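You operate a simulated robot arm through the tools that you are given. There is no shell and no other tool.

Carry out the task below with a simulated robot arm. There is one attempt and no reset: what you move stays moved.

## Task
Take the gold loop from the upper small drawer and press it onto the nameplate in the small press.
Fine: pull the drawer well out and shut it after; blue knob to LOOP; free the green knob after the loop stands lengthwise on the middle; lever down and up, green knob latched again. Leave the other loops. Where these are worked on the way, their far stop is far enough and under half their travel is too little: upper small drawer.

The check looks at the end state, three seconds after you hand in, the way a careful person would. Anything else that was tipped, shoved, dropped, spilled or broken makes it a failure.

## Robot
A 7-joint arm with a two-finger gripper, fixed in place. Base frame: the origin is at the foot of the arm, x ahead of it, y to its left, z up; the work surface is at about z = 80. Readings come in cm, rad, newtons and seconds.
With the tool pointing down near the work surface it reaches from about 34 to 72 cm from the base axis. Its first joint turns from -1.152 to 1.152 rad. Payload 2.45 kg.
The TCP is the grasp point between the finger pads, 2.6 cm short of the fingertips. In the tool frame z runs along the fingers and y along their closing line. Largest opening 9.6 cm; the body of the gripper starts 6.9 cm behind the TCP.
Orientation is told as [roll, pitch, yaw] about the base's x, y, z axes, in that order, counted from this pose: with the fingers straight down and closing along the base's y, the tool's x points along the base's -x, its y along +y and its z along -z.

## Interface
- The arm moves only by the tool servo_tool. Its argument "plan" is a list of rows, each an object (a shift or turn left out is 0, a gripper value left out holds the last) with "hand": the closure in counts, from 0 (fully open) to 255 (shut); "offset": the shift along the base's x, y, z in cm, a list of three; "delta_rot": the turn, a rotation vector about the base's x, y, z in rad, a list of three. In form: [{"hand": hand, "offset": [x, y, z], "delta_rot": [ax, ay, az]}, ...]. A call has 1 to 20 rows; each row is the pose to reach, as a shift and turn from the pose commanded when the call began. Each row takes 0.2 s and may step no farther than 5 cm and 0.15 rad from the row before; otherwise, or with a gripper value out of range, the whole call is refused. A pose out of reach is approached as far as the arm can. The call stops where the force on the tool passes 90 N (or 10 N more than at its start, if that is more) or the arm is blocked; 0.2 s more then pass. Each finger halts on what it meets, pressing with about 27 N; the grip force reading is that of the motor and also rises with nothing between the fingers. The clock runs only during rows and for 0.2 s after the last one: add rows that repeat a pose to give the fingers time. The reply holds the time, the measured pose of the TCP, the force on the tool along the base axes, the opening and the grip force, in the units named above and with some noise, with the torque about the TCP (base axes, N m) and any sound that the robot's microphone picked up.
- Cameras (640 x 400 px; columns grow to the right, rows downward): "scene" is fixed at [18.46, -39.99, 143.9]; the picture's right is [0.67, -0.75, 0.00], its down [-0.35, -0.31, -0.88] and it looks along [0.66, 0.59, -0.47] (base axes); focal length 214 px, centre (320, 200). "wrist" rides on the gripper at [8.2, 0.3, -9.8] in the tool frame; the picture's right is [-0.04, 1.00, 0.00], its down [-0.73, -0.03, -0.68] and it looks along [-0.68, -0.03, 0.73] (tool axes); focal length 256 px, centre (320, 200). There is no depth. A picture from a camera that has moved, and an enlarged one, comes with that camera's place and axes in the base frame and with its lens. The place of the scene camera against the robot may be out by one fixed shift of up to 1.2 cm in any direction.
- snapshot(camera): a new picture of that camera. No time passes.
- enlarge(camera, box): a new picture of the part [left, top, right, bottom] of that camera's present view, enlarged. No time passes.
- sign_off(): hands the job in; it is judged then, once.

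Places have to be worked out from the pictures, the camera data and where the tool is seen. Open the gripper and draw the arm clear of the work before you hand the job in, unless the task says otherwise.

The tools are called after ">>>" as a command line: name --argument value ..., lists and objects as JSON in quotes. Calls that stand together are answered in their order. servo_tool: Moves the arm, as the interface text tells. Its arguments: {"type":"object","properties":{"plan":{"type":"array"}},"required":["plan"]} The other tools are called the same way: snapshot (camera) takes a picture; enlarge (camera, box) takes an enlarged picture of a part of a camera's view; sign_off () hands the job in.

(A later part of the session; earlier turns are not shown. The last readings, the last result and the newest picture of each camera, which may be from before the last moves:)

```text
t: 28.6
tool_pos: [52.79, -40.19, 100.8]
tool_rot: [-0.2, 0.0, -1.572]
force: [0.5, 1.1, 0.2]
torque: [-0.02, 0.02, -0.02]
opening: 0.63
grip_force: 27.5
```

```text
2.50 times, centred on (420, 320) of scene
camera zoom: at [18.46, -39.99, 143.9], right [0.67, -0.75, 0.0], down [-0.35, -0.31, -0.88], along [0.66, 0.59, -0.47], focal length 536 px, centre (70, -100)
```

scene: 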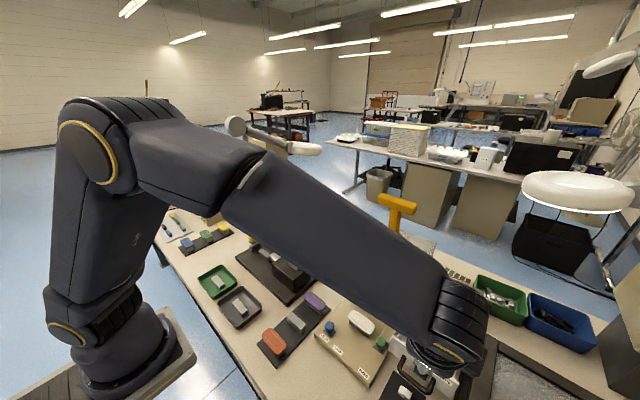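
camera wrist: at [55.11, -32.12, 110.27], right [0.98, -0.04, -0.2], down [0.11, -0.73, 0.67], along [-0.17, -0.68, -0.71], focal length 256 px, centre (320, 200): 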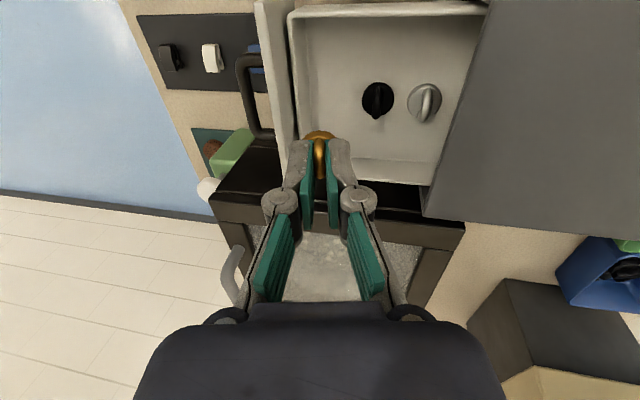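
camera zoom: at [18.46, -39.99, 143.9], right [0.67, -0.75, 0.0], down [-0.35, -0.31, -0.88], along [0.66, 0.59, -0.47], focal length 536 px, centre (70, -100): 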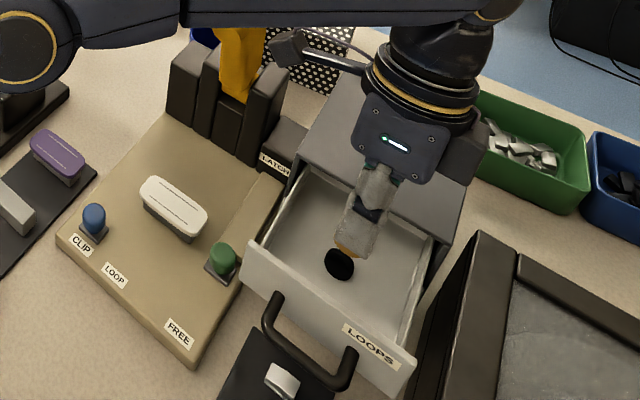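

The gold loop is held with its arch in the pads. Placing with this lean would bring the flange near the lever's boss, so I move to a clear spot and turn the tool 180° about the vertical so the body leans toward the base instead.

>>> servo_tool --plan '[{"hand": 255, "offset": [-2, 2.5, 1.5]}, {"offset": [-4, 5, 3]}, {"offset": [-5, 8, 4]}, {"offset": [-5, 8, 4], "delta_rot": [0, 0, 0.14]}, {"offset": [-5, 8, 4], "delta_rot": [0, 0, 0.28]}, {"offset": [-5, 8, 4], "delta_rot": [0, 0, 0.42]}, {"offset": [-5, 8, 4], "delta_rot": [0, 0, 0.56]}, {"offset": [-5, 8, 4], "delta_rot": [0, 0, 0.7]}, {"offset": [-5, 8, 4], "delta_rot": [0, 0, 0.84]}, {"offset": [-5, 8, 4], "delta_rot": [0, 0, 0.98]}, {"offset": [-5, 8, 4], "delta_rot": [0, 0, 1.12]}, {"offset": [-5, 8, 4], "delta_rot": [0, 0, 1.26]}, {"offset": [-5, 8, 4], "delta_rot": [0, 0, 1.4]}, {"offset": [-5, 8, 4], "delta_rot": [0, 0, 1.5708]}, {"offset": [-5, 8, 4], "delta_rot": [0, 0, 1.5708]}]'

>>> snapshot --camera "wrist"

>>> enlarge --camera "wrist" --box '[240, 0, 480, 150]'

```text
refused: row 14 steps farther than a row can; nothing moved
```

```text
taken
camera wrist: at [55.11, -32.12, 110.27], right [0.98, -0.04, -0.2], down [0.11, -0.73, 0.67], along [-0.17, -0.68, -0.71], focal length 256 px, centre (320, 200)
```

wrist: 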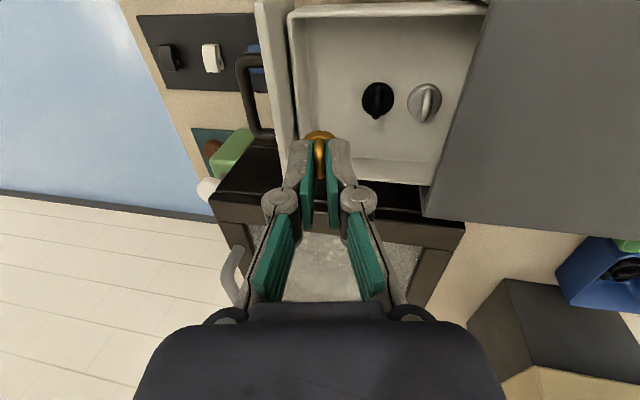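

```text
2.67 times, centred on (360, 75) of wrist
camera zoom: at [55.11, -32.12, 110.27], right [0.98, -0.04, -0.2], down [0.11, -0.73, 0.67], along [-0.17, -0.68, -0.71], focal length 683 px, centre (213, 533)
```

zoom: 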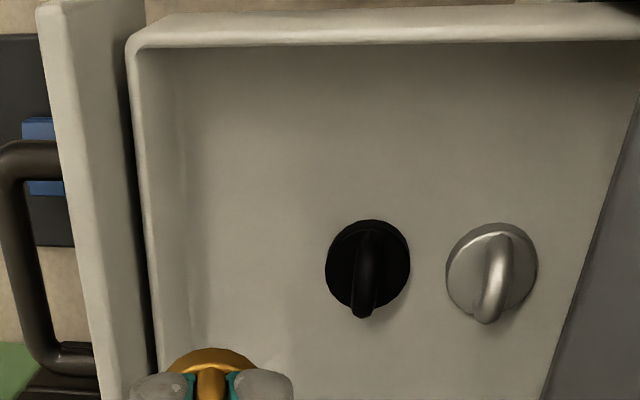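

The plan was refused because one turning step was too large (0.17 rad). I send it again with even steps.

>>> servo_tool --plan '[{"hand": 255, "offset": [-2, 2.5, 1.5]}, {"offset": [-4, 5, 3]}, {"offset": [-5, 8, 4]}, {"offset": [-5, 8, 4], "delta_rot": [0, 0, 0.14]}, {"offset": [-5, 8, 4], "delta_rot": [0, 0, 0.28]}, {"offset": [-5, 8, 4], "delta_rot": [0, 0, 0.42]}, {"offset": [-5, 8, 4], "delta_rot": [0, 0, 0.56]}, {"offset": [-5, 8, 4], "delta_rot": [0, 0, 0.7]}, {"offset": [-5, 8, 4], "delta_rot": [0, 0, 0.84]}, {"offset": [-5, 8, 4], "delta_rot": [0, 0, 0.98]}, {"offset": [-5, 8, 4], "delta_rot": [0, 0, 1.12]}, {"offset": [-5, 8, 4], "delta_rot": [0, 0, 1.26]}, {"offset": [-5, 8, 4], "delta_rot": [0, 0, 1.4]}, {"offset": [-5, 8, 4], "delta_rot": [0, 0, 1.5]}, {"offset": [-5, 8, 4], "delta_rot": [0, 0, 1.5708]}, {"offset": [-5, 8, 4], "delta_rot": [0, 0, 1.5708]}]'

>>> snapshot --camera "wrist"

>>> enlarge --camera "wrist" --box '[280, 0, 520, 150]'

```text
t: 32.0
tool_pos: [47.92, -32.02, 104.65]
tool_rot: [-0.201, 0.001, 0.001]
force: [0.9, 0.4, 0.2]
torque: [0.01, -0.02, 0.0]
opening: 0.56
grip_force: 27.4
```

```text
taken
camera wrist: at [39.74, -29.77, 114.19], right [0.04, 0.98, -0.2], down [0.73, 0.11, 0.67], along [0.68, -0.17, -0.71], focal length 256 px, centre (320, 200)
```

wrist: 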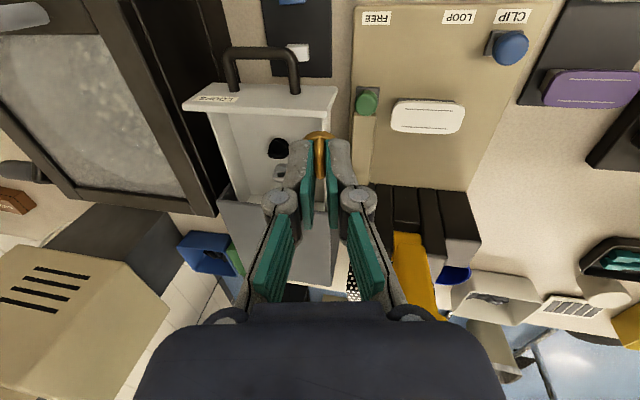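

```text
2.67 times, centred on (400, 75) of wrist
camera zoom: at [39.74, -29.77, 114.19], right [0.04, 0.98, -0.2], down [0.73, 0.11, 0.67], along [0.68, -0.17, -0.71], focal length 683 px, centre (107, 533)
```

zoom: 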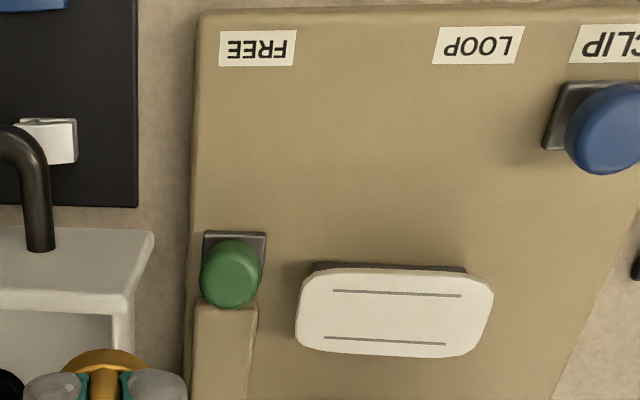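

Yaw is 0 now and everything is still held. I turn the remaining 90°.

>>> servo_tool --plan '[{"hand": 255, "delta_rot": [0, 0, 0.14]}, {"delta_rot": [0, 0, 0.28]}, {"delta_rot": [0, 0, 0.42]}, {"delta_rot": [0, 0, 0.56]}, {"delta_rot": [0, 0, 0.7]}, {"delta_rot": [0, 0, 0.84]}, {"delta_rot": [0, 0, 0.98]}, {"delta_rot": [0, 0, 1.12]}, {"delta_rot": [0, 0, 1.26]}, {"delta_rot": [0, 0, 1.4]}, {"delta_rot": [0, 0, 1.5]}, {"delta_rot": [0, 0, 1.5708]}, {"delta_rot": [0, 0, 1.5708]}]'

>>> snapshot --camera "wrist"

>>> enlarge --camera "wrist" --box '[220, 0, 460, 150]'

>>> snapshot --camera "scene"

```text
t: 34.8
tool_pos: [47.93, -32.08, 104.56]
tool_rot: [-0.2, 0.0, 1.572]
force: [0.4, -0.9, -0.5]
torque: [0.02, -0.01, 0.01]
opening: 0.58
grip_force: 27.4
```

```text
taken
camera wrist: at [45.65, -40.21, 114.09], right [-0.98, 0.04, -0.2], down [-0.11, 0.73, 0.67], along [0.17, 0.68, -0.71], focal length 256 px, centre (320, 200)
```

wrist: 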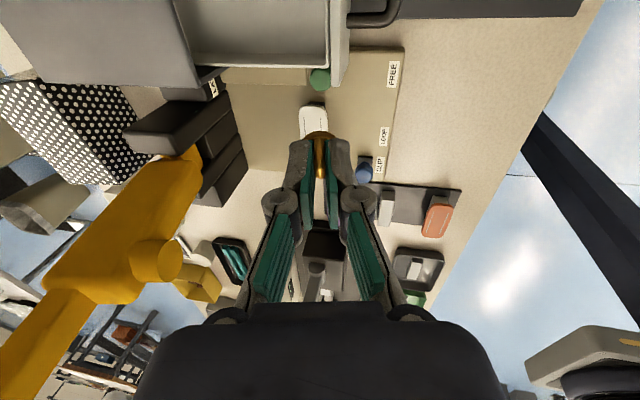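

```text
2.67 times, centred on (340, 75) of wrist
camera zoom: at [45.65, -40.21, 114.09], right [-0.98, 0.04, -0.2], down [-0.11, 0.73, 0.67], along [0.17, 0.68, -0.71], focal length 683 px, centre (267, 533)
```

zoom: 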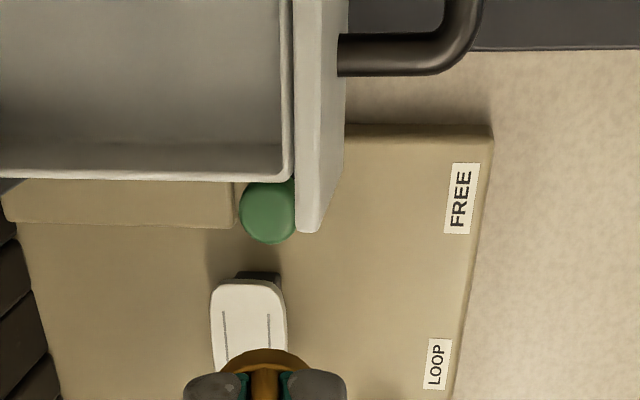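

```text
taken
```

scene: 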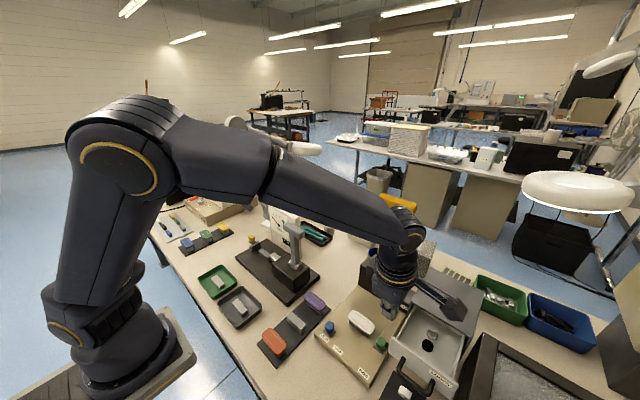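

Yaw +90° is reached with the loop still held. From several views the nameplate's top centre triangulates to [52.63, -24.02, 86.0]; I move the loop above it at a safe height and look.

>>> servo_tool --plan '[{"hand": 255, "offset": [1.4, 2.7, 0]}, {"offset": [2.8, 5.4, -1]}, {"offset": [4.2, 8.1, -2.5]}, {"offset": [4.2, 8.1, -5.5]}, {"offset": [4.2, 8.1, -8]}, {"offset": [4.2, 8.1, -8]}, {"offset": [4.2, 8.1, -8]}]'

>>> snapshot --camera "wrist"

>>> enlarge --camera "wrist" --box '[240, 60, 400, 180]'

>>> enlarge --camera "scene" --box '[300, 240, 460, 380]'

```text
t: 36.4
tool_pos: [51.99, -24.25, 96.68]
tool_rot: [-0.199, 0.001, 1.571]
force: [0.0, -0.2, 0.6]
torque: [-0.02, -0.03, 0.0]
opening: 0.6
grip_force: 26.7
```

```text
taken
camera wrist: at [49.79, -32.39, 106.26], right [-0.98, 0.04, -0.2], down [-0.11, 0.73, 0.67], along [0.17, 0.68, -0.71], focal length 256 px, centre (320, 200)
```

wrist: 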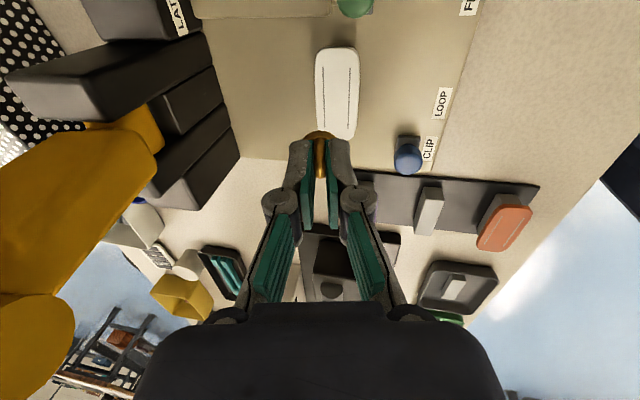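

```text
3.33 times, centred on (320, 120) of wrist
camera zoom: at [49.79, -32.39, 106.26], right [-0.98, 0.04, -0.2], down [-0.11, 0.73, 0.67], along [0.17, 0.68, -0.71], focal length 853 px, centre (320, 467)
```

zoom: 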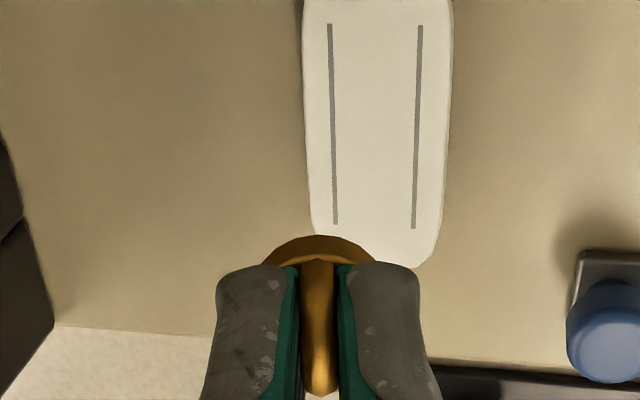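

```text
2.86 times, centred on (380, 310) of scene
camera zoom: at [18.46, -39.99, 143.9], right [0.67, -0.75, 0.0], down [-0.35, -0.31, -0.88], along [0.66, 0.59, -0.47], focal length 613 px, centre (149, -114)
```

zoom: 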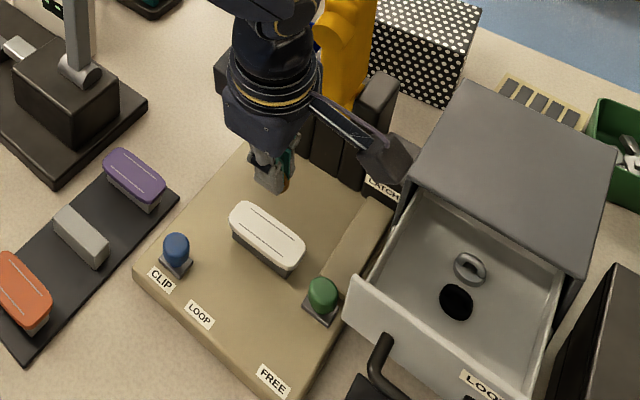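

The nameplate centre refines to about [52.9, -24.1, 85.7], aligned with y; the loop rides about 0.4 cm ahead of the TCP. I shift a little and go down to about 1.5 cm above contact to check.

>>> servo_tool --plan '[{"hand": 255, "offset": [0.48, 0.27, 0]}, {"offset": [0.48, 0.27, -2]}, {"offset": [0.48, 0.27, -4]}, {"offset": [0.48, 0.27, -5.5]}, {"offset": [0.48, 0.27, -5.9]}, {"offset": [0.48, 0.27, -5.9]}, {"offset": [0.48, 0.27, -5.9]}]'

>>> snapshot --camera "wrist"

>>> enlarge --camera "wrist" --box '[240, 80, 400, 200]'

>>> enlarge --camera "scene" --box '[320, 280, 420, 360]'

```text
t: 38.0
tool_pos: [52.29, -23.86, 90.66]
tool_rot: [-0.201, -0.001, 1.572]
force: [0.7, -1.0, 0.1]
torque: [0.02, 0.01, -0.02]
opening: 0.59
grip_force: 27.0
```

```text
taken
camera wrist: at [50.13, -31.96, 100.17], right [-0.98, 0.04, -0.2], down [-0.11, 0.73, 0.67], along [0.17, 0.68, -0.71], focal length 256 px, centre (320, 200)
```

wrist: 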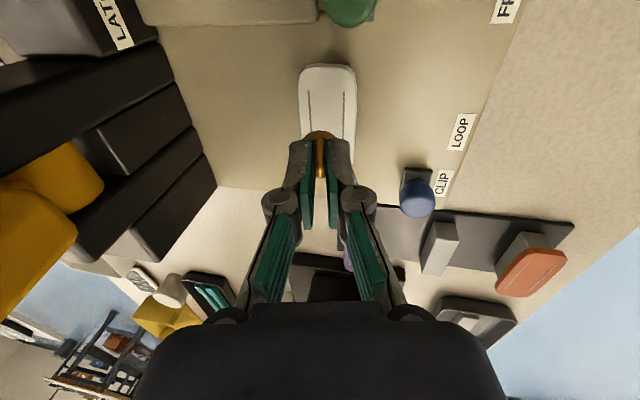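

```text
3.33 times, centred on (320, 140) of wrist
camera zoom: at [50.13, -31.96, 100.17], right [-0.98, 0.04, -0.2], down [-0.11, 0.73, 0.67], along [0.17, 0.68, -0.71], focal length 853 px, centre (320, 400)
```

zoom: 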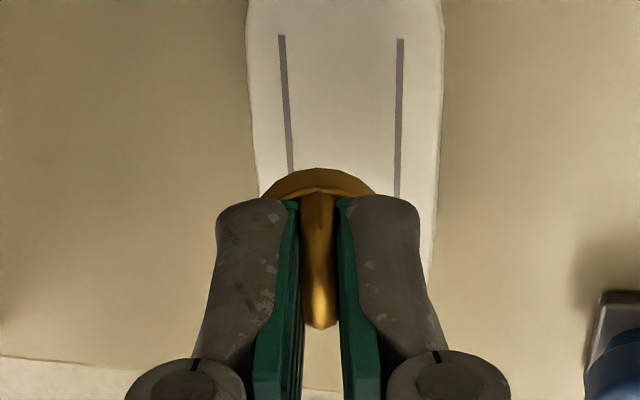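

```text
5.00 times, centred on (370, 320) of scene
camera zoom: at [18.46, -39.99, 143.9], right [0.67, -0.75, 0.0], down [-0.35, -0.31, -0.88], along [0.66, 0.59, -0.47], focal length 1072 px, centre (70, -400)
```

zoom: 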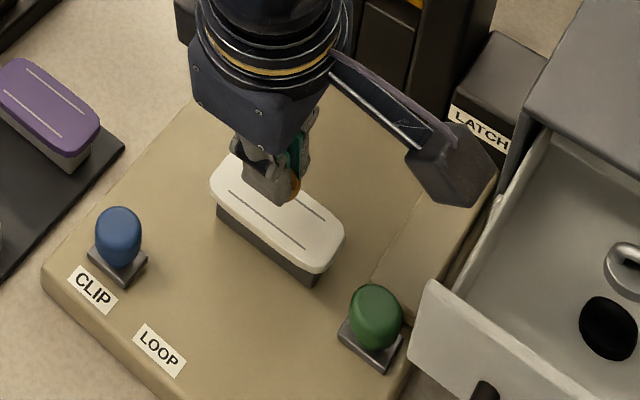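

Alignment needs about +0.13 in x and -0.2 in y. I correct and go down to just above contact.

>>> servo_tool --plan '[{"hand": 255, "offset": [0.13, -0.2, 0]}, {"offset": [0.13, -0.2, -0.6]}, {"offset": [0.13, -0.2, -1.1]}, {"offset": [0.13, -0.2, -1.1]}, {"offset": [0.13, -0.2, -1.1]}]'

>>> enlarge --camera "wrist" --box '[240, 80, 400, 200]'

>>> enlarge --camera "scene" --box '[330, 290, 400, 350]'

```text
t: 39.2
tool_pos: [52.6, -24.12, 89.44]
tool_rot: [-0.2, 0.0, 1.569]
force: [0.0, 0.4, -0.9]
torque: [0.0, 0.03, -0.01]
opening: 0.58
grip_force: 27.2
```

```text
3.33 times, centred on (320, 140) of wrist
camera zoom: at [50.3, -32.16, 99.06], right [-0.98, 0.04, -0.2], down [-0.11, 0.73, 0.67], along [0.17, 0.68, -0.71], focal length 853 px, centre (320, 400)
```

zoom: 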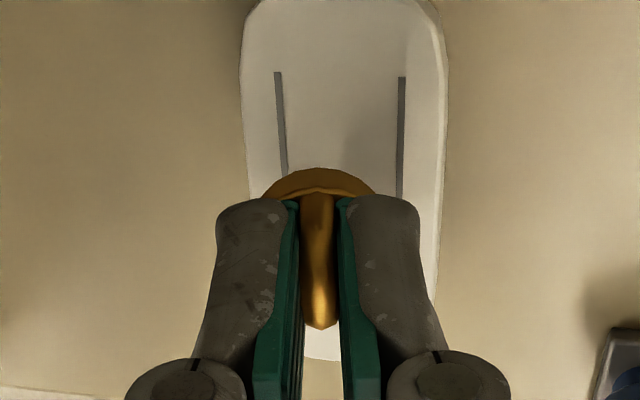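

```text
6.67 times, centred on (365, 320) of scene
camera zoom: at [18.46, -39.99, 143.9], right [0.67, -0.75, 0.0], down [-0.35, -0.31, -0.88], along [0.66, 0.59, -0.47], focal length 1430 px, centre (20, -600)
```

zoom: 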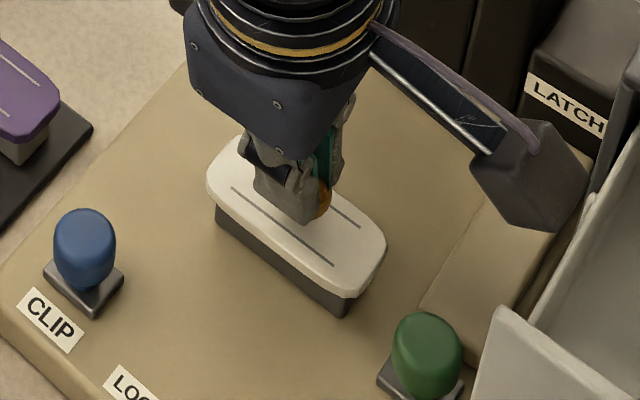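

The disc shows centred on the arch in the tool's view, so the loop swung into line with the pads when gripped; it should go down with the tool upright. I lift 1.5 cm, undo the tilt and re-centre.

>>> servo_tool --plan '[{"hand": 255, "offset": [0, 0, 0.8]}, {"offset": [0.1, 0, 1.5]}, {"offset": [0.25, 0, 1.6], "delta_rot": [0, 0.1, 0]}, {"offset": [0.36, 0, 1.6], "delta_rot": [0, 0.2, 0]}, {"offset": [0.36, 0, 1.6], "delta_rot": [0, 0.2, 0]}, {"offset": [0.36, 0, 1.6], "delta_rot": [0, 0.2, 0]}]'

>>> snapshot --camera "wrist"

>>> enlarge --camera "wrist" --box '[240, 80, 400, 200]'

>>> enlarge --camera "scene" --box '[335, 280, 395, 340]'

```text
t: 40.6
tool_pos: [53.04, -23.86, 91.13]
tool_rot: [0.001, 0.0, 1.572]
force: [0.4, 0.7, -0.9]
torque: [0.01, 0.01, -0.02]
opening: 0.59
grip_force: 26.8
```

```text
taken
camera wrist: at [52.64, -31.99, 100.99], right [-1.0, 0.04, 0.0], down [0.03, 0.73, 0.68], along [0.03, 0.68, -0.73], focal length 256 px, centre (320, 200)
```

wrist: 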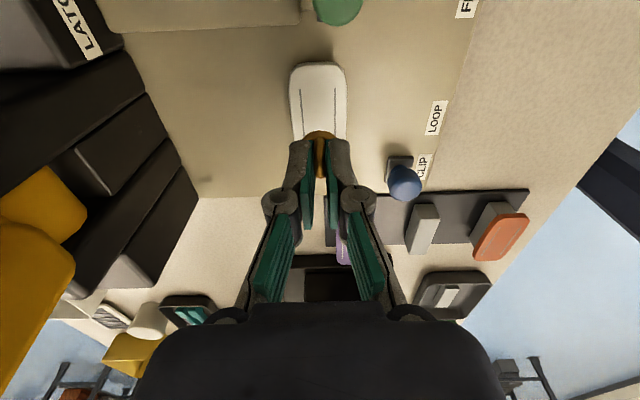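

```text
3.33 times, centred on (320, 140) of wrist
camera zoom: at [52.64, -31.99, 100.99], right [-1.0, 0.04, 0.0], down [0.03, 0.73, 0.68], along [0.03, 0.68, -0.73], focal length 853 px, centre (320, 400)
```

zoom: 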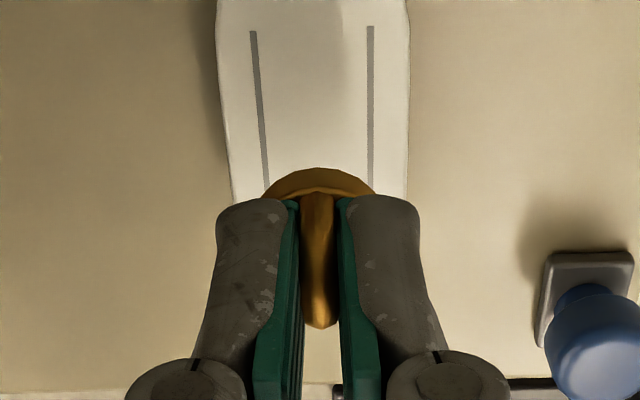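

```text
6.67 times, centred on (365, 310) of scene
camera zoom: at [18.46, -39.99, 143.9], right [0.67, -0.75, 0.0], down [-0.35, -0.31, -0.88], along [0.66, 0.59, -0.47], focal length 1430 px, centre (20, -533)
```

zoom: 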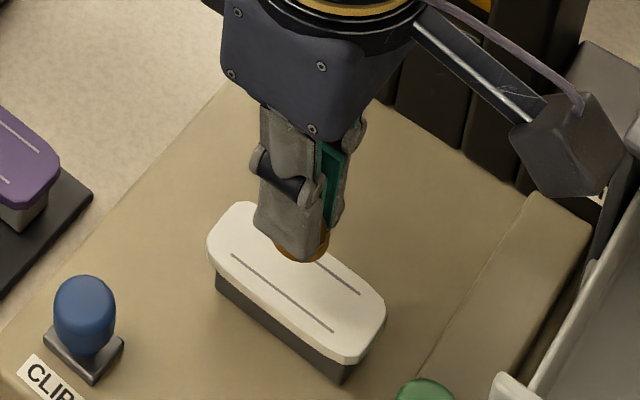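

Loop and nameplate agree in x now; I shift y by -0.18 and go down to just above contact.

>>> servo_tool --plan '[{"hand": 255, "offset": [0.03, -0.18, -0.5]}, {"offset": [0.03, -0.18, -1.1]}, {"offset": [0.03, -0.18, -1.6]}, {"offset": [0.03, -0.18, -1.6]}, {"offset": [0.03, -0.18, -1.6]}]'

>>> enlarge --camera "wrist" --box '[240, 80, 400, 200]'

>>> enlarge --camera "scene" --box '[335, 280, 395, 340]'

```text
t: 41.8
tool_pos: [53.04, -24.04, 89.58]
tool_rot: [0.002, 0.001, 1.571]
force: [0.1, 0.1, 0.4]
torque: [0.0, -0.01, 0.0]
opening: 0.59
grip_force: 27.3
```

```text
3.33 times, centred on (320, 140) of wrist
camera zoom: at [52.7, -32.26, 99.45], right [-1.0, 0.04, 0.0], down [0.03, 0.73, 0.68], along [0.03, 0.68, -0.73], focal length 853 px, centre (320, 400)
```

zoom: 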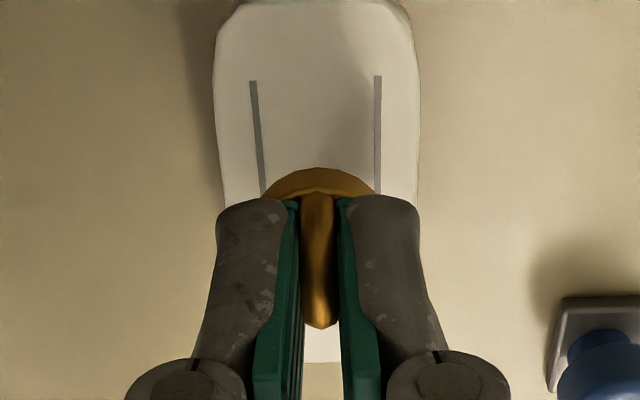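

```text
6.67 times, centred on (365, 310) of scene
camera zoom: at [18.46, -39.99, 143.9], right [0.67, -0.75, 0.0], down [-0.35, -0.31, -0.88], along [0.66, 0.59, -0.47], focal length 1430 px, centre (20, -533)
```

zoom: 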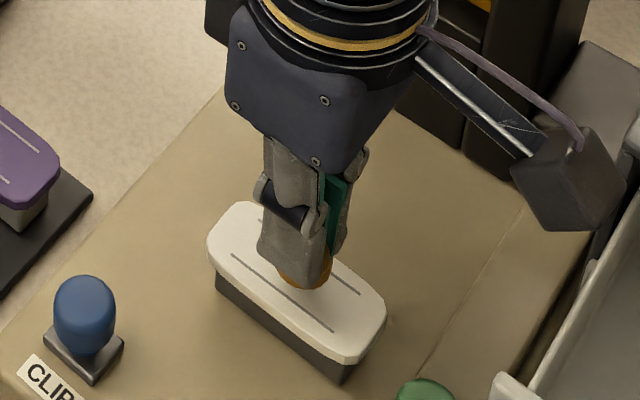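

The loop sits just above the middle between the two lines. I descend in fine steps until the force shows contact.

>>> servo_tool --plan '[{"hand": 255, "offset": [0, 0, -0.15]}, {"offset": [0, 0, -0.3]}, {"offset": [0, 0, -0.3]}]'

```text
t: 42.6
tool_pos: [53.08, -24.11, 89.43]
tool_rot: [0.0, -0.001, 1.571]
force: [0.1, 0.0, -0.1]
torque: [-0.06, 0.0, 0.0]
opening: 0.61
grip_force: 26.9
```

No contact yet; a bit further.

>>> servo_tool --plan '[{"hand": 255, "offset": [0, 0, -0.15]}, {"offset": [0, 0, -0.15]}]'

>>> enlarge --camera "wrist" --box '[240, 80, 400, 200]'

```text
t: 43.2
tool_pos: [53.08, -23.94, 89.15]
tool_rot: [0.001, 0.0, 1.572]
force: [0.6, 0.1, 0.4]
torque: [-0.03, 0.01, 0.0]
opening: 0.58
grip_force: 26.3
```

```text
3.33 times, centred on (320, 140) of wrist
camera zoom: at [52.78, -32.24, 98.94], right [-1.0, 0.04, 0.0], down [0.03, 0.73, 0.68], along [0.03, 0.68, -0.73], focal length 853 px, centre (320, 400)
```

zoom: 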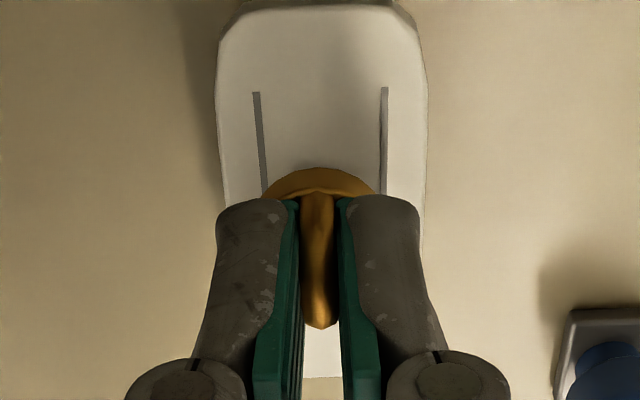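

Still free of contact and centred. I go on in 0.12 cm steps.

>>> servo_tool --plan '[{"hand": 255, "offset": [-0.04, -0.05, -0.12]}, {"offset": [-0.04, -0.05, -0.12]}]'

>>> servo_tool --plan '[{"hand": 255, "offset": [0, 0, -0.12]}, {"offset": [0, 0, -0.12]}]'

```text
t: 43.8
tool_pos: [53.14, -24.16, 88.97]
tool_rot: [-0.001, -0.002, 1.571]
force: [1.0, -0.2, -0.6]
torque: [0.01, 0.01, -0.02]
opening: 0.61
grip_force: 26.6
```

```text
t: 44.4
tool_pos: [53.03, -24.18, 88.75]
tool_rot: [0.0, 0.0, 1.571]
force: [-1.0, 0.5, -0.7]
torque: [0.0, 0.0, 0.0]
opening: 0.58
grip_force: 27.1
```

No contact yet; I continue stepwise and look at the gap from the scene camera.

>>> servo_tool --plan '[{"hand": 255, "offset": [0, 0, -0.12]}, {"offset": [0, 0, -0.12]}]'

>>> enlarge --camera "scene" --box '[340, 290, 385, 330]'

>>> enlarge --camera "wrist" --box '[260, 90, 380, 190]'

```text
t: 45.0
tool_pos: [52.99, -24.24, 88.69]
tool_rot: [0.0, -0.002, 1.572]
force: [-0.3, 0.3, -0.9]
torque: [0.04, -0.01, 0.02]
opening: 0.58
grip_force: 27.1
```

```text
10.00 times, centred on (362, 310) of scene
camera zoom: at [18.46, -39.99, 143.9], right [0.67, -0.75, 0.0], down [-0.35, -0.31, -0.88], along [0.66, 0.59, -0.47], focal length 2145 px, centre (-105, -900)
```

zoom: 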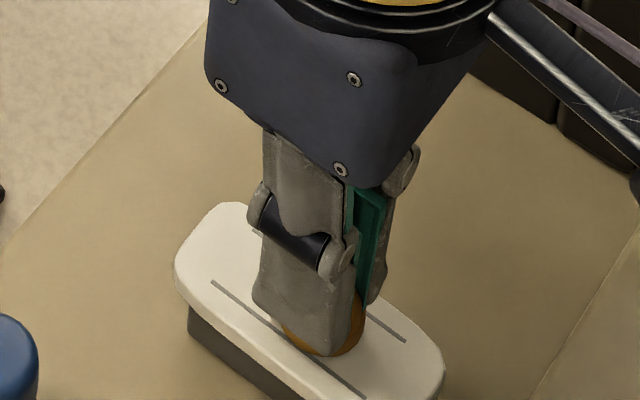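

```text
4.00 times, centred on (320, 140) of wrist
camera zoom: at [52.74, -32.39, 98.54], right [-1.0, 0.04, 0.0], down [0.03, 0.73, 0.68], along [0.03, 0.68, -0.73], focal length 1024 px, centre (320, 440)
```

zoom: 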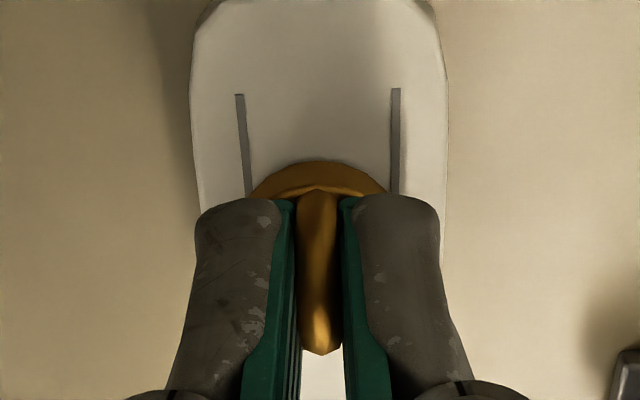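

Both views suggest the disc is about 0.4 cm too far toward -y. I shift +0.4 in y and look again.

>>> servo_tool --plan '[{"hand": 255, "offset": [0, 0.2, 0.1]}, {"offset": [0, 0.4, 0.1]}, {"offset": [0, 0.4, 0.1]}, {"offset": [0, 0.4, 0.0]}, {"offset": [0, 0.4, 0.0]}]'

>>> enlarge --camera "scene" --box '[340, 290, 385, 330]'

>>> enlarge --camera "wrist" --box '[260, 90, 380, 190]'

```text
t: 46.2
tool_pos: [53.15, -23.77, 88.73]
tool_rot: [0.001, -0.001, 1.57]
force: [-0.3, -0.3, -0.5]
torque: [0.0, -0.04, 0.0]
opening: 0.59
grip_force: 26.8
```

```text
10.00 times, centred on (362, 310) of scene
camera zoom: at [18.46, -39.99, 143.9], right [0.67, -0.75, 0.0], down [-0.35, -0.31, -0.88], along [0.66, 0.59, -0.47], focal length 2145 px, centre (-105, -900)
```

zoom: 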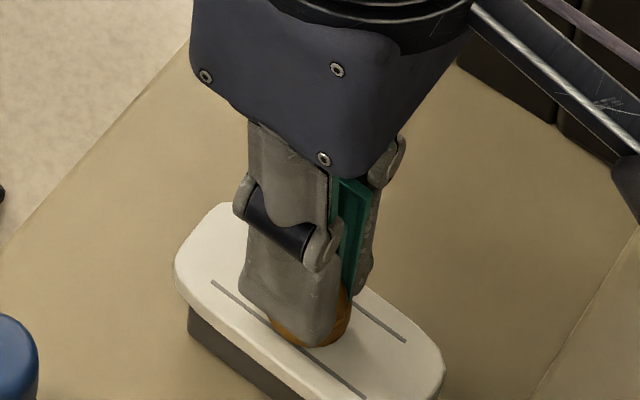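

```text
4.00 times, centred on (320, 140) of wrist
camera zoom: at [52.68, -31.98, 98.57], right [-1.0, 0.04, 0.0], down [0.03, 0.73, 0.68], along [0.03, 0.68, -0.73], focal length 1024 px, centre (320, 440)
```

zoom: 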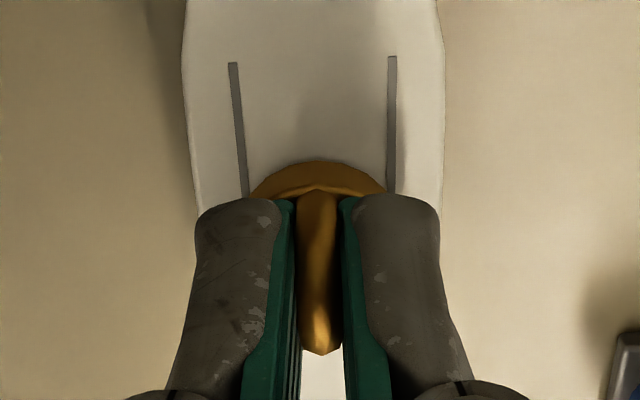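

The disc is now centred on the nameplate in the scene view. I continue down in fine steps to contact.

>>> servo_tool --plan '[{"hand": 255, "offset": [0, 0, -0.12]}, {"offset": [0, 0, -0.12]}]'

>>> servo_tool --plan '[{"hand": 255, "offset": [0, 0, -0.12]}, {"offset": [0, 0, -0.12]}]'

```text
t: 46.8
tool_pos: [53.05, -23.82, 88.7]
tool_rot: [0.0, -0.001, 1.57]
force: [0.0, -0.6, 0.5]
torque: [0.0, -0.04, -0.02]
opening: 0.6
grip_force: 26.9
```

```text
t: 47.4
tool_pos: [53.05, -23.83, 88.46]
tool_rot: [0.0, 0.001, 1.57]
force: [-0.6, -0.3, -0.7]
torque: [0.0, -0.02, 0.01]
opening: 0.57
grip_force: 27.2
```

Still no contact. Two more fine steps.

>>> servo_tool --plan '[{"hand": 255, "offset": [0, 0, -0.12]}, {"offset": [0, 0, -0.12]}]'

>>> servo_tool --plan '[{"hand": 255, "offset": [0, 0, -0.1]}, {"offset": [0, 0, -0.1]}]'

```text
t: 48.0
tool_pos: [53.12, -23.88, 88.64]
tool_rot: [-0.002, 0.002, 1.571]
force: [-2.7, -0.2, 11.9]
torque: [-0.04, 0.09, -0.05]
opening: 0.62
grip_force: 27.0
```

```text
t: 48.6
tool_pos: [53.2, -23.83, 88.39]
tool_rot: [-0.005, 0.001, 1.57]
force: [-3.1, 1.1, 29.0]
torque: [0.0, 0.17, -0.01]
opening: 0.62
grip_force: 27.5
```

Contact: 29 N now. I ease off 0.12 cm and look before releasing.

>>> servo_tool --plan '[{"hand": 255, "offset": [-0.05, 0, 0.12]}, {"offset": [-0.05, 0, 0.12]}]'

>>> enlarge --camera "scene" --box '[340, 290, 385, 330]'

>>> enlarge --camera "wrist" --box '[260, 90, 380, 190]'

```text
t: 49.2
tool_pos: [53.0, -23.79, 88.36]
tool_rot: [-0.004, 0.002, 1.571]
force: [6.7, -2.3, 16.2]
torque: [-0.13, -0.24, 0.04]
opening: 0.6
grip_force: 27.3
```

```text
10.00 times, centred on (362, 310) of scene
camera zoom: at [18.44, -39.98, 143.9], right [0.67, -0.75, 0.0], down [-0.35, -0.31, -0.88], along [0.66, 0.59, -0.47], focal length 2145 px, centre (-105, -900)
```

zoom: 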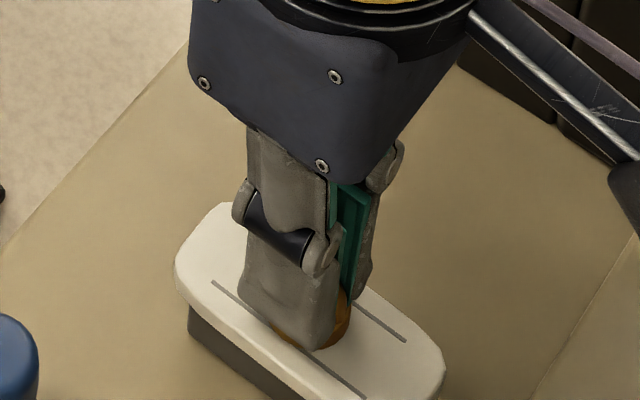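

```text
4.00 times, centred on (320, 140) of wrist
camera zoom: at [52.7, -31.93, 98.29], right [-1.0, 0.04, 0.0], down [0.03, 0.73, 0.68], along [0.03, 0.68, -0.73], focal length 1024 px, centre (320, 440)
```

zoom: 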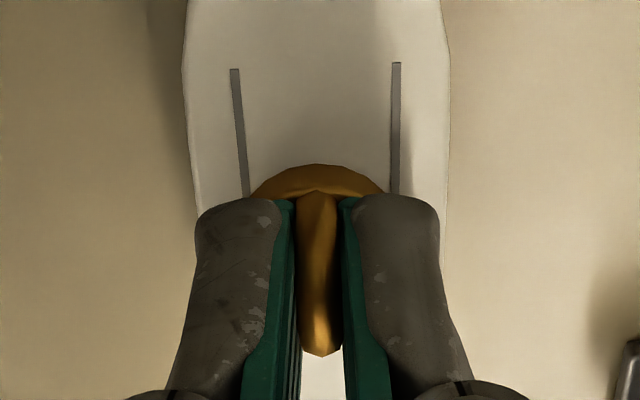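

The disc sits flat on the middle. I relieve the small side force and open the fingers a little.

>>> servo_tool --plan '[{"hand": 255, "offset": [0.03, 0, 0.06]}, {"hand": 245, "offset": [0.03, 0, 0.06]}, {"hand": 225, "offset": [0.03, 0, 0.06]}, {"hand": 205, "offset": [0.03, 0, 0.06]}, {"hand": 200, "offset": [0.03, 0, 0.06]}, {"hand": 200, "offset": [0.03, 0, 0.06]}]'

>>> enlarge --camera "wrist" --box '[240, 80, 400, 200]'

>>> enlarge --camera "scene" --box '[340, 290, 385, 330]'

```text
t: 50.6
tool_pos: [53.08, -23.73, 88.45]
tool_rot: [0.0, 0.0, 1.571]
force: [0.0, 0.4, 3.1]
torque: [0.03, -0.02, 0.02]
opening: 2.06
grip_force: 0.1
```

```text
3.33 times, centred on (320, 140) of wrist
camera zoom: at [52.69, -31.94, 98.36], right [-1.0, 0.04, 0.0], down [0.03, 0.73, 0.68], along [0.03, 0.68, -0.73], focal length 853 px, centre (320, 400)
```

zoom: 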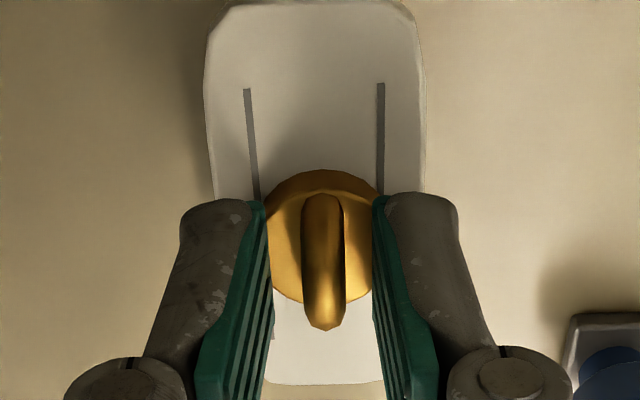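

```text
10.00 times, centred on (362, 310) of scene
camera zoom: at [18.45, -39.99, 143.9], right [0.67, -0.75, 0.0], down [-0.35, -0.31, -0.88], along [0.66, 0.59, -0.47], focal length 2145 px, centre (-105, -900)
```

zoom: 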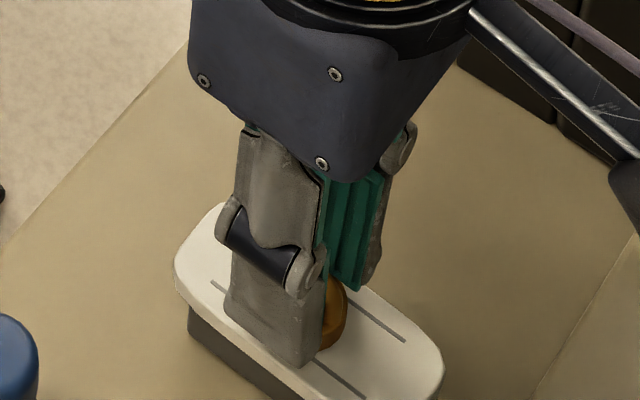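

The loop stands upright on the middle with its arch lengthwise. I withdraw straight up.

>>> servo_tool --plan '[{"hand": 195, "offset": [0, 0, 1]}, {"hand": 195, "offset": [0, 0, 3]}, {"hand": 195, "offset": [0, 0, 6]}, {"hand": 195, "offset": [-1, -1, 10]}, {"hand": 195, "offset": [-3, -3, 13]}, {"hand": 195, "offset": [-5, -5, 15]}, {"hand": 195, "offset": [-5, -5, 15]}]'

>>> snapshot --camera "wrist"

>>> enlarge --camera "wrist" --box '[240, 0, 480, 150]'

>>> enlarge --camera "scene" --box '[310, 260, 470, 400]'

```text
t: 52.2
tool_pos: [48.24, -28.87, 103.42]
tool_rot: [0.001, 0.0, 1.571]
force: [-0.3, -0.9, 0.4]
torque: [-0.01, 0.0, 0.02]
opening: 2.26
grip_force: 0.3
```

```text
taken
camera wrist: at [47.91, -36.99, 113.21], right [-1.0, 0.04, 0.0], down [0.03, 0.73, 0.68], along [0.03, 0.68, -0.73], focal length 256 px, centre (320, 200)
```

wrist: 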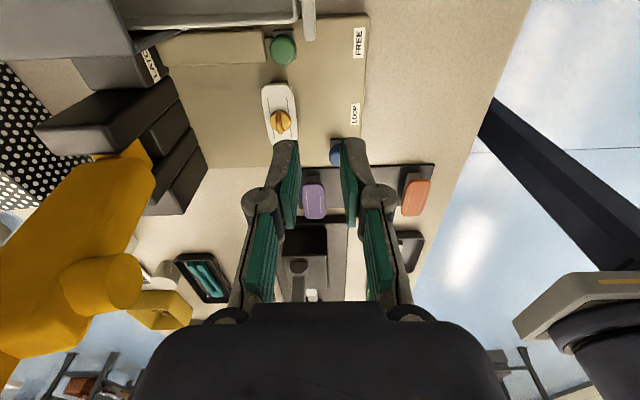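

```text
2.67 times, centred on (360, 75) of wrist
camera zoom: at [47.91, -36.99, 113.21], right [-1.0, 0.04, 0.0], down [0.03, 0.73, 0.68], along [0.03, 0.68, -0.73], focal length 683 px, centre (213, 533)
```

zoom: 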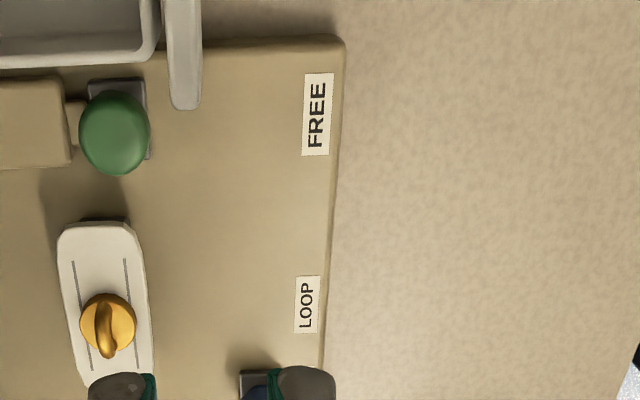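

```text
2.86 times, centred on (390, 330) of scene
camera zoom: at [18.45, -39.99, 143.9], right [0.67, -0.75, 0.0], down [-0.35, -0.31, -0.88], along [0.66, 0.59, -0.47], focal length 613 px, centre (120, -171)
```

zoom: 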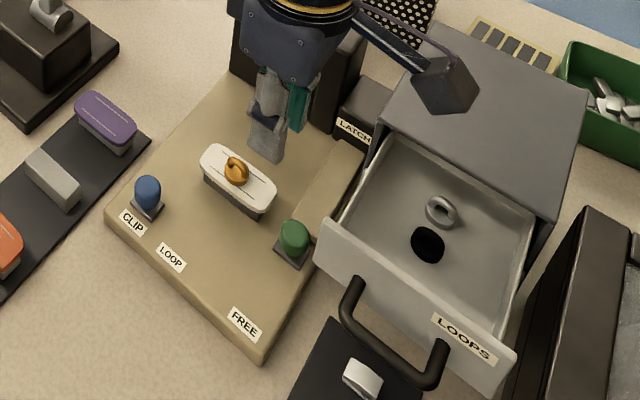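

The loop stands on the nameplate's middle. Next I shut the drawer: I turn back to yaw 0 with closed fingers and go in front of the handle.

>>> servo_tool --plan '[{"hand": 255, "offset": [-0.6, -1, 0.3], "delta_rot": [0, 0, -0.14]}, {"offset": [-1.2, -2, 0.6], "delta_rot": [0, 0, -0.28]}, {"offset": [-1.8, -3, 0.9], "delta_rot": [0, 0, -0.42]}, {"offset": [-2.4, -4, 1.2], "delta_rot": [0, 0, -0.56]}, {"offset": [-3.0, -5, 1.5], "delta_rot": [0, 0, -0.7]}, {"offset": [-3.6, -6, 1.5], "delta_rot": [0, 0, -0.84]}, {"offset": [-4.2, -7, 1.5], "delta_rot": [0, 0, -0.98]}, {"offset": [-4.8, -8, 1.5], "delta_rot": [0, 0, -1.12]}, {"offset": [-5.4, -9, 1.5], "delta_rot": [0, 0, -1.26]}, {"offset": [-6.0, -10, 1.5], "delta_rot": [0, 0, -1.4]}, {"offset": [-6.4, -11, 1.5], "delta_rot": [0, 0, -1.5]}, {"offset": [-6.4, -11.2, 1.5], "delta_rot": [0, 0, -1.5708]}, {"offset": [-6.4, -11.2, 1.5], "delta_rot": [0, 0, -1.5708]}, {"offset": [-6.4, -11.2, 1.5], "delta_rot": [0, 0, -1.5708]}]'

>>> snapshot --camera "wrist"

>>> enlarge --camera "wrist" --box '[240, 60, 440, 200]'

```text
t: 55.2
tool_pos: [41.61, -39.95, 104.87]
tool_rot: [0.002, 0.001, -0.002]
force: [0.5, -0.5, -0.6]
torque: [-0.04, 0.0, 0.0]
opening: 0.0
grip_force: 27.3
```

```text
taken
camera wrist: at [33.51, -39.69, 114.74], right [0.04, 1.0, 0.0], down [0.73, -0.03, 0.68], along [0.68, -0.03, -0.73], focal length 256 px, centre (320, 200)
```

wrist: 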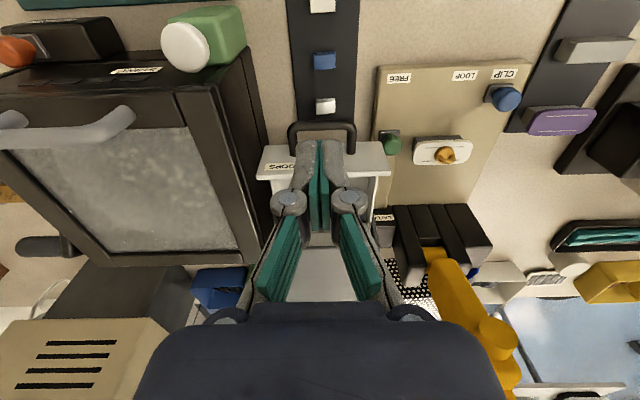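

```text
2.86 times, centred on (340, 130) of wrist
camera zoom: at [33.51, -39.69, 114.74], right [0.04, 1.0, 0.0], down [0.73, -0.03, 0.68], along [0.68, -0.03, -0.73], focal length 731 px, centre (263, 400)
```

zoom: 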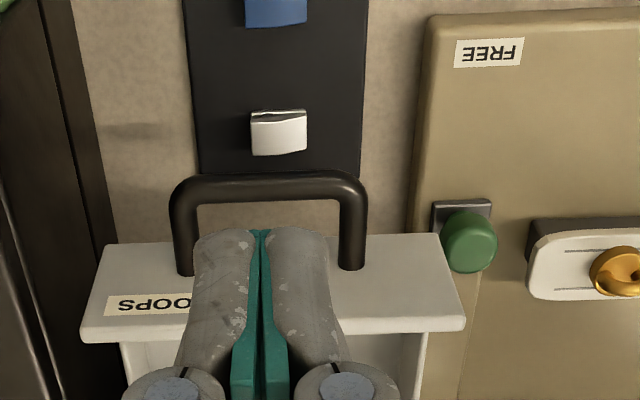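

Bar at x≈45.2, y≈-40. I lower the closed fingers in front of it to bar height.

>>> servo_tool --plan '[{"hand": 255, "offset": [-0.3, 0, -3.5]}, {"offset": [-0.3, 0, -7]}, {"offset": [-0.3, 0, -10.5]}, {"offset": [-0.3, 0, -12.5]}, {"offset": [-0.3, 0, -12.5]}]'

>>> servo_tool --plan '[{"hand": 255, "offset": [1.0, 0, 0]}, {"offset": [2.0, 0, 0]}, {"offset": [3.0, 0, 0]}, {"offset": [4.0, 0, 0]}, {"offset": [5.0, 0, 0]}, {"offset": [6.0, 0, 0]}, {"offset": [6.0, 0, 0]}]'

>>> snapshot --camera "wrist"

>>> enlarge --camera "scene" --box '[340, 260, 500, 400]'

```text
t: 56.4
tool_pos: [41.3, -40.06, 92.59]
tool_rot: [-0.001, -0.002, 0.0]
force: [-1.0, -0.6, -0.6]
torque: [0.03, 0.01, 0.01]
opening: 0.0
grip_force: 26.8
```

```text
t: 58.0
tool_pos: [47.28, -40.02, 92.34]
tool_rot: [0.0, 0.001, 0.001]
force: [0.0, -0.1, -0.1]
torque: [0.05, 0.04, -0.04]
opening: 0.0
grip_force: 26.6
```

```text
taken
camera wrist: at [39.13, -39.62, 102.21], right [0.04, 1.0, 0.0], down [0.73, -0.03, 0.68], along [0.68, -0.03, -0.73], focal length 256 px, centre (320, 200)
```

wrist: 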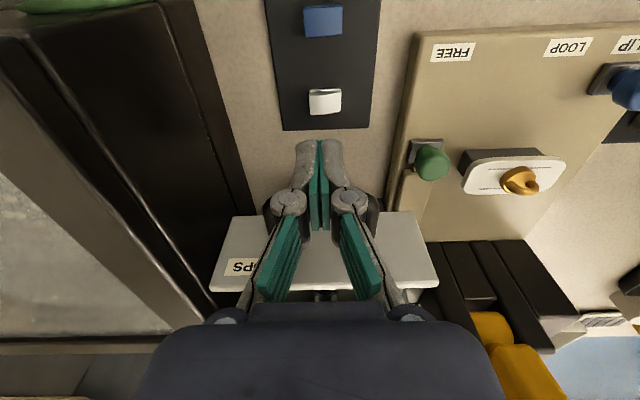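

```text
2.86 times, centred on (420, 330) of scene
camera zoom: at [18.46, -39.99, 143.9], right [0.67, -0.75, 0.0], down [-0.35, -0.31, -0.88], along [0.66, 0.59, -0.47], focal length 613 px, centre (34, -171)
```

zoom: 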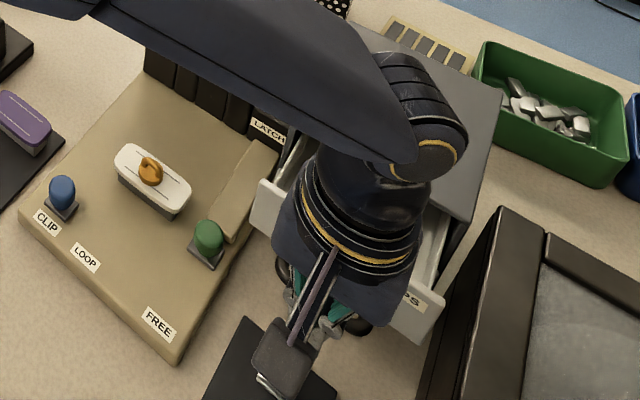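

The drawer moves along with hardly any force. I keep pushing to near the shut position.

>>> servo_tool --plan '[{"hand": 255, "offset": [1.0, 0, 0]}, {"offset": [2.0, 0, 0]}, {"offset": [3.0, 0, 0]}, {"offset": [4.0, 0, 0]}, {"offset": [5.0, 0, 0]}, {"offset": [5.5, 0, 0]}, {"offset": [5.5, 0, 0]}]'

>>> servo_tool --plan '[{"hand": 255, "offset": [0.3, 0, 0]}, {"offset": [0.6, 0, 0]}, {"offset": [0.6, 0, 0]}]'

>>> snapshot --camera "wrist"

>>> enlarge --camera "scene" --box '[340, 260, 500, 400]'

```text
t: 59.6
tool_pos: [52.74, -39.96, 92.54]
tool_rot: [0.0, 0.0, 0.0]
force: [-0.1, -0.4, -0.8]
torque: [0.06, 0.01, -0.04]
opening: 0.0
grip_force: 26.6
```

```text
t: 60.4
tool_pos: [53.45, -39.93, 92.58]
tool_rot: [0.0, 0.001, 0.002]
force: [0.4, 0.4, 1.1]
torque: [0.03, 0.02, 0.0]
opening: 0.01
grip_force: 26.5
```

```text
taken
camera wrist: at [45.24, -39.55, 102.32], right [0.04, 1.0, 0.0], down [0.73, -0.03, 0.68], along [0.68, -0.03, -0.73], focal length 256 px, centre (320, 200)
```

wrist: 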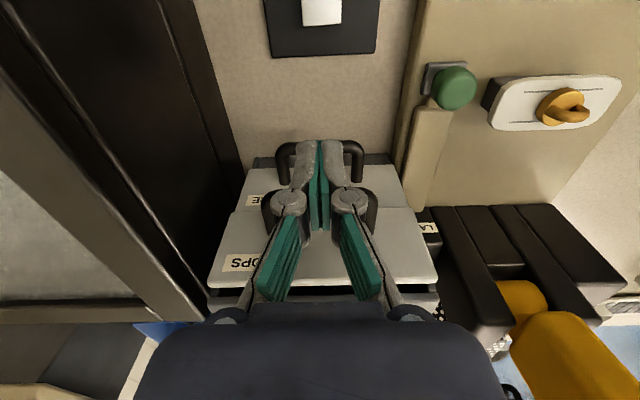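

```text
2.86 times, centred on (420, 330) of scene
camera zoom: at [18.46, -39.99, 143.9], right [0.67, -0.75, 0.0], down [-0.35, -0.31, -0.88], along [0.66, 0.59, -0.47], focal length 613 px, centre (34, -171)
```

zoom: 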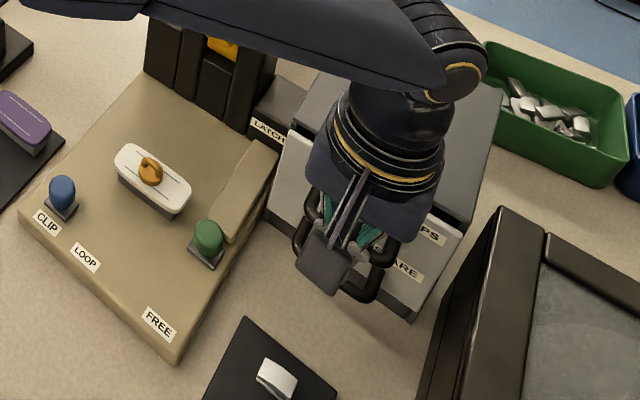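

Almost shut; I press the last bit in small steps until the force rises.

>>> servo_tool --plan '[{"hand": 255, "offset": [0.2, 0, 0]}, {"offset": [0.4, 0, 0]}, {"offset": [0.4, 0, 0]}]'

>>> servo_tool --plan '[{"hand": 255, "offset": [0.15, 0, 0]}, {"offset": [0.3, 0, 0]}, {"offset": [0.3, 0, 0]}]'

>>> snapshot --camera "wrist"

```text
t: 61.2
tool_pos: [53.81, -39.93, 92.58]
tool_rot: [0.0, 0.001, -0.001]
force: [-1.0, 0.5, -0.7]
torque: [0.0, -0.02, 0.01]
opening: 0.0
grip_force: 27.3
```

```text
t: 62.0
tool_pos: [53.84, -39.94, 92.58]
tool_rot: [0.0, 0.006, -0.003]
force: [-21.2, 6.4, 8.4]
torque: [0.1, 0.12, 0.13]
opening: 0.62
grip_force: 29.0
```

```text
taken
camera wrist: at [45.75, -39.67, 102.36], right [0.04, 1.0, 0.0], down [0.74, -0.03, 0.68], along [0.68, -0.03, -0.74], focal length 256 px, centre (320, 200)
```

wrist: 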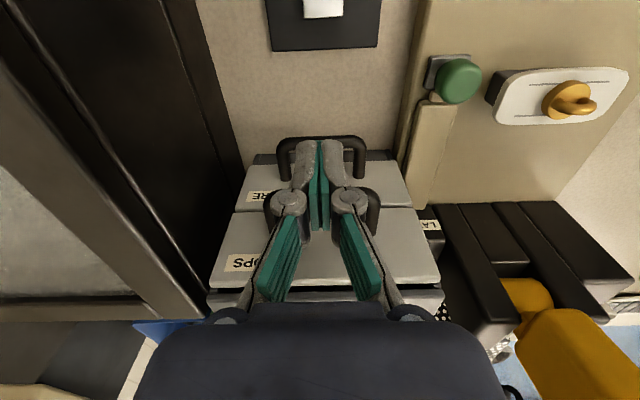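

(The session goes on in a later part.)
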